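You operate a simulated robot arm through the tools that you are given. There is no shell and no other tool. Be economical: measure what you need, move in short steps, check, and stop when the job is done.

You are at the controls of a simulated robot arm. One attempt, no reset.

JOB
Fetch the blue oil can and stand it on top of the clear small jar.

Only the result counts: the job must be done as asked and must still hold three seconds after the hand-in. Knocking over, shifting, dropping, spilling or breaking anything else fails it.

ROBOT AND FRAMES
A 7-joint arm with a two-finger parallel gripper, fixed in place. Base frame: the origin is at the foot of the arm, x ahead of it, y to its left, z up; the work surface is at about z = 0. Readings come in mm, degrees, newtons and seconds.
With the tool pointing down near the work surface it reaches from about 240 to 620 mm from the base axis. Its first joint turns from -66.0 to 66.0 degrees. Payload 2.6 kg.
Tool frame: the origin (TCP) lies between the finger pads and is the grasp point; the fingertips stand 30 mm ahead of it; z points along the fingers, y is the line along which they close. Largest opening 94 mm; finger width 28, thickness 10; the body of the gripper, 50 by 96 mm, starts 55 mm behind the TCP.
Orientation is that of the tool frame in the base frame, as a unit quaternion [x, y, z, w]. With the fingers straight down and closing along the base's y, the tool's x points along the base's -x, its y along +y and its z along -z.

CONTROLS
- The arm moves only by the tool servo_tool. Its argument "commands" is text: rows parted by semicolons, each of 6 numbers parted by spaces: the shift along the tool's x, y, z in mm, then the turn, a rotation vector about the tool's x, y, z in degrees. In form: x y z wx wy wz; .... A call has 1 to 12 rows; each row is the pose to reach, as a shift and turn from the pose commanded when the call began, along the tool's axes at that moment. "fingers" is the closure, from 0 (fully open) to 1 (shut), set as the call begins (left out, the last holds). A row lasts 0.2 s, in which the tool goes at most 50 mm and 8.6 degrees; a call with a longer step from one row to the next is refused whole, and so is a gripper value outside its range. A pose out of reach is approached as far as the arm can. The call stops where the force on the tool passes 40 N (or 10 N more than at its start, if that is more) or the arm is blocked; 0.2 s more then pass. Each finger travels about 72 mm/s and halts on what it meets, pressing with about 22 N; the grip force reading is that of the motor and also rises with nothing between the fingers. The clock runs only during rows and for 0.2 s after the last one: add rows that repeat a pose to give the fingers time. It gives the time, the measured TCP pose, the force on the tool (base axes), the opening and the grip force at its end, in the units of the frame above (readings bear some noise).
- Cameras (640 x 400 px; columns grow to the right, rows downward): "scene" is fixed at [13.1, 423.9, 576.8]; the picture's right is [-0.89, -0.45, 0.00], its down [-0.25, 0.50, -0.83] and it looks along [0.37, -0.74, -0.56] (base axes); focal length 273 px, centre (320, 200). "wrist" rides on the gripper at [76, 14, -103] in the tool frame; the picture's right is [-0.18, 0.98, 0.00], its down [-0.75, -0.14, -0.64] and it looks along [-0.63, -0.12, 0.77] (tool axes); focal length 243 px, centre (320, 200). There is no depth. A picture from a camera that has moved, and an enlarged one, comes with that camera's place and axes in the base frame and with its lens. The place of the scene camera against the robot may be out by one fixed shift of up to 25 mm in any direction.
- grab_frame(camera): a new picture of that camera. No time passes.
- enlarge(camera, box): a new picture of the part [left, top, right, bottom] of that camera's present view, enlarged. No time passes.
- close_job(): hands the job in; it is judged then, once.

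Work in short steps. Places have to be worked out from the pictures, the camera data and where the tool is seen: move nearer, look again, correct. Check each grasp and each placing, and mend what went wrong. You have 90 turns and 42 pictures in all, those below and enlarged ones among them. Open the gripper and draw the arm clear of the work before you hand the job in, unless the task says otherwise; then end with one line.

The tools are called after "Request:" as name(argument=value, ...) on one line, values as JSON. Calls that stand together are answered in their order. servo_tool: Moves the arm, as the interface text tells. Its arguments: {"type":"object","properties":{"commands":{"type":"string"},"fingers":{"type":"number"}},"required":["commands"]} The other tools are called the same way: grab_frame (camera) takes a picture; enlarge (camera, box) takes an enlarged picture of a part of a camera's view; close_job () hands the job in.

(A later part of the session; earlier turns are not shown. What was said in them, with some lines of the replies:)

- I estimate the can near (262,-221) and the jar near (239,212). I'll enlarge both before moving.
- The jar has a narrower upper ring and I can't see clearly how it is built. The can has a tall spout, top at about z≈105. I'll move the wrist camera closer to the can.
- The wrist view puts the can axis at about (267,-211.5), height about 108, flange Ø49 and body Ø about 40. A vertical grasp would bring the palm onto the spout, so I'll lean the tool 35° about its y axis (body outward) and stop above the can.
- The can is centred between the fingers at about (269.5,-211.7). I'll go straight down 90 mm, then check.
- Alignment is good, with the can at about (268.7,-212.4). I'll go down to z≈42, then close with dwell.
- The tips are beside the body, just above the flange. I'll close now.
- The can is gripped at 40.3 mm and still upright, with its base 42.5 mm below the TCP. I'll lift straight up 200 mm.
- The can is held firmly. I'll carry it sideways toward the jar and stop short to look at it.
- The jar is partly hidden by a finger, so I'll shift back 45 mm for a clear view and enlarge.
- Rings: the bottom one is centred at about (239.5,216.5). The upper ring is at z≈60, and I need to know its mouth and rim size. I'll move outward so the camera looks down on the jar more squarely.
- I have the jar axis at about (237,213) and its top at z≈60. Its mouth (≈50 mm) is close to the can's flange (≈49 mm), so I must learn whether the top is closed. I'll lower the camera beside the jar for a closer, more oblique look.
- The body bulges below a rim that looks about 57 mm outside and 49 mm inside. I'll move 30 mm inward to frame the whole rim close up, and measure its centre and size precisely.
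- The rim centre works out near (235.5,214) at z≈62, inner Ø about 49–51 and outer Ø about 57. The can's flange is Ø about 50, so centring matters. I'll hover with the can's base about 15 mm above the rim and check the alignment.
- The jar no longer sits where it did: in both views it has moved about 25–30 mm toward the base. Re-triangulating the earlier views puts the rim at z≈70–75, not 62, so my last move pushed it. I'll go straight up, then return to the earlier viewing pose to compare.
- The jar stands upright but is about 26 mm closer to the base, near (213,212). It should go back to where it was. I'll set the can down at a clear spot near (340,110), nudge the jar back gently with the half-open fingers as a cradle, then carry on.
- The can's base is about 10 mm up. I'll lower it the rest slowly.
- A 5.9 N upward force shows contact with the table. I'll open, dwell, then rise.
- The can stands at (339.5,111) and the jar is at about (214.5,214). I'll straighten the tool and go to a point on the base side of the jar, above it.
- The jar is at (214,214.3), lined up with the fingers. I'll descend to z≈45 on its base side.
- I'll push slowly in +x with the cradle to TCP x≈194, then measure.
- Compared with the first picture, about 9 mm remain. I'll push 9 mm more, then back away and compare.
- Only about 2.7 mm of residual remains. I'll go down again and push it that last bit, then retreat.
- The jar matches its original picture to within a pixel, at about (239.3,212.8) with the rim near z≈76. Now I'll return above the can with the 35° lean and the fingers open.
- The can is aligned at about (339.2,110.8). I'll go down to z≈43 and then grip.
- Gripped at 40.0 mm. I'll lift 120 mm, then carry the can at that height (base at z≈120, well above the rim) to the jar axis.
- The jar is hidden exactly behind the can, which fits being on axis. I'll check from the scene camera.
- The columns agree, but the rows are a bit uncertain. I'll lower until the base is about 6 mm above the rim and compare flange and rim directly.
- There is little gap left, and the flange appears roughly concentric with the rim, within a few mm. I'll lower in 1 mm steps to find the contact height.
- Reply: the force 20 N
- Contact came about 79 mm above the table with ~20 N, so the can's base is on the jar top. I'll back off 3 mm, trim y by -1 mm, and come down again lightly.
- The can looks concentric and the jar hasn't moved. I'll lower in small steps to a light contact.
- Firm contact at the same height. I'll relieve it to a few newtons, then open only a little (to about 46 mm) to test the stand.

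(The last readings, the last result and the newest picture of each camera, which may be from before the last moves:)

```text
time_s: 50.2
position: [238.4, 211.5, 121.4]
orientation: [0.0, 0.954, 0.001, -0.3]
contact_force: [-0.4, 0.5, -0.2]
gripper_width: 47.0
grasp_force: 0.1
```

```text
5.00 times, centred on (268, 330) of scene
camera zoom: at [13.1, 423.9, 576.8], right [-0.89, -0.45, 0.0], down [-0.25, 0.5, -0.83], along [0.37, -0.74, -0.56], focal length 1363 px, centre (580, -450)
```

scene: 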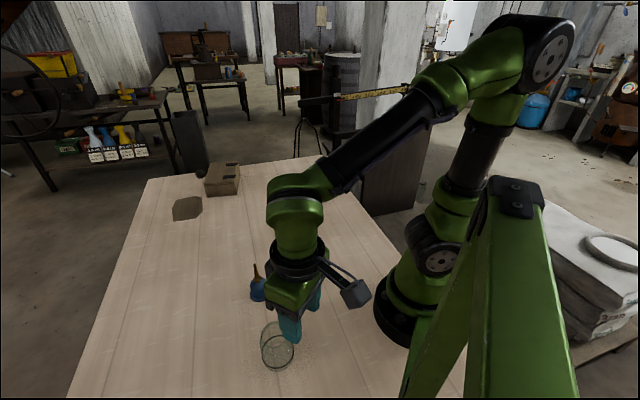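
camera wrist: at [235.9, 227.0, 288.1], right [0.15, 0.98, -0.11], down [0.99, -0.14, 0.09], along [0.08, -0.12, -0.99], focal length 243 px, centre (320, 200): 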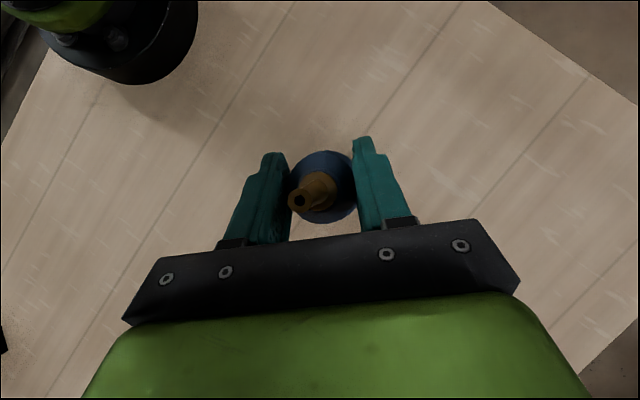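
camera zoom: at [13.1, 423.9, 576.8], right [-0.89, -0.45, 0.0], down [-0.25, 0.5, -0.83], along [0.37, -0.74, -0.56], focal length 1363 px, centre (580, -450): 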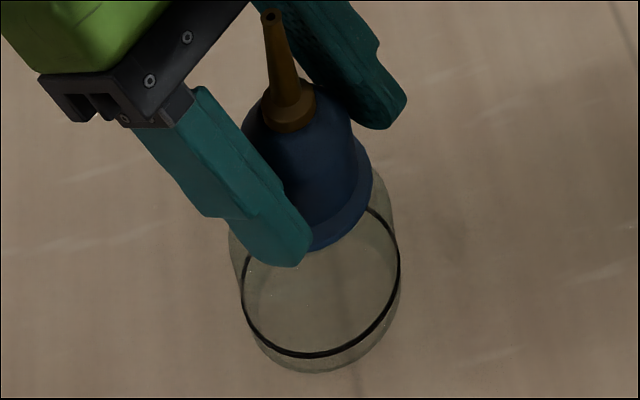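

The can stands by itself, upright on the jar, with zero force on the tool. I'll open fully, then retrace straight up.

Request:
servo_tool(commands="0 0 0 0 0 0; 0 0 0 0 0 0; 0 0 0 0 0 0; 0 0 0 0 0 0", fingers=0)

Request:
servo_tool(commands="6 0 -8 0 0 0; 17 0 -25 0 0 0; 34 0 -49 0 0 0; 57 0 -82 0 0 0; 80 0 -115 0 0 0; 103 0 -147 0 0 0; 103 0 -147 0 0 0")

Request:
servo_tool(commands="-15 -30 -10 0 0 0; -45 -60 -30 0 0 0; -75 -80 -50 0 0 0; -75 -80 -50 0 0 0; -75 -80 -50 0 0 0")

Request:
grab_frame(camera="scene")

```text
time_s: 51.2
position: [236.8, 212.8, 120.0]
orientation: [-0.001, 0.954, -0.001, -0.301]
contact_force: [-0.3, -0.2, 0.6]
gripper_width: 94.1
grasp_force: 0.1
```

```text
time_s: 52.8
position: [239.3, 210.6, 300.9]
orientation: [0.0, 0.954, 0.0, -0.3]
contact_force: [0.8, -0.8, -0.8]
gripper_width: 94.0
grasp_force: 0.1
```

```text
time_s: 54.0
position: [329.2, 132.0, 297.5]
orientation: [0.0, 0.954, 0.001, -0.3]
contact_force: [0.3, 0.3, 0.3]
gripper_width: 94.1
grasp_force: 0.1
```

```text
1 pictures are left
```

scene: 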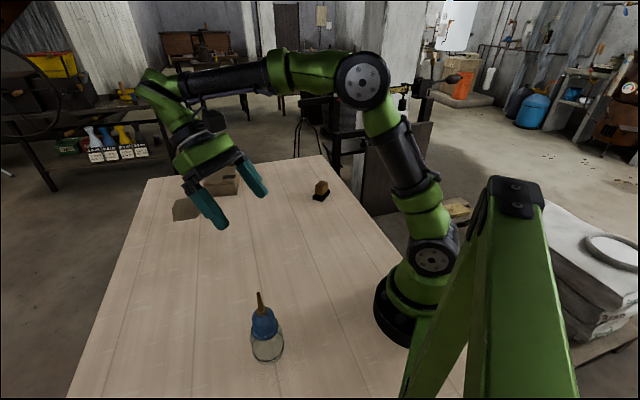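

The can stands upright on the jar, the jar is at its original spot, the gripper is open and the arm is clear. I'll hand in.

Request:
close_job()

```text
The job is handed in.
```

The blue oil can is standing upright on the clear jar, with the gripper open and the arm clear; on the way I misjudged the jar's height and pushed it about 25 mm, then nudged it back to within about a pixel of its original place in the scene picture before placing the can.
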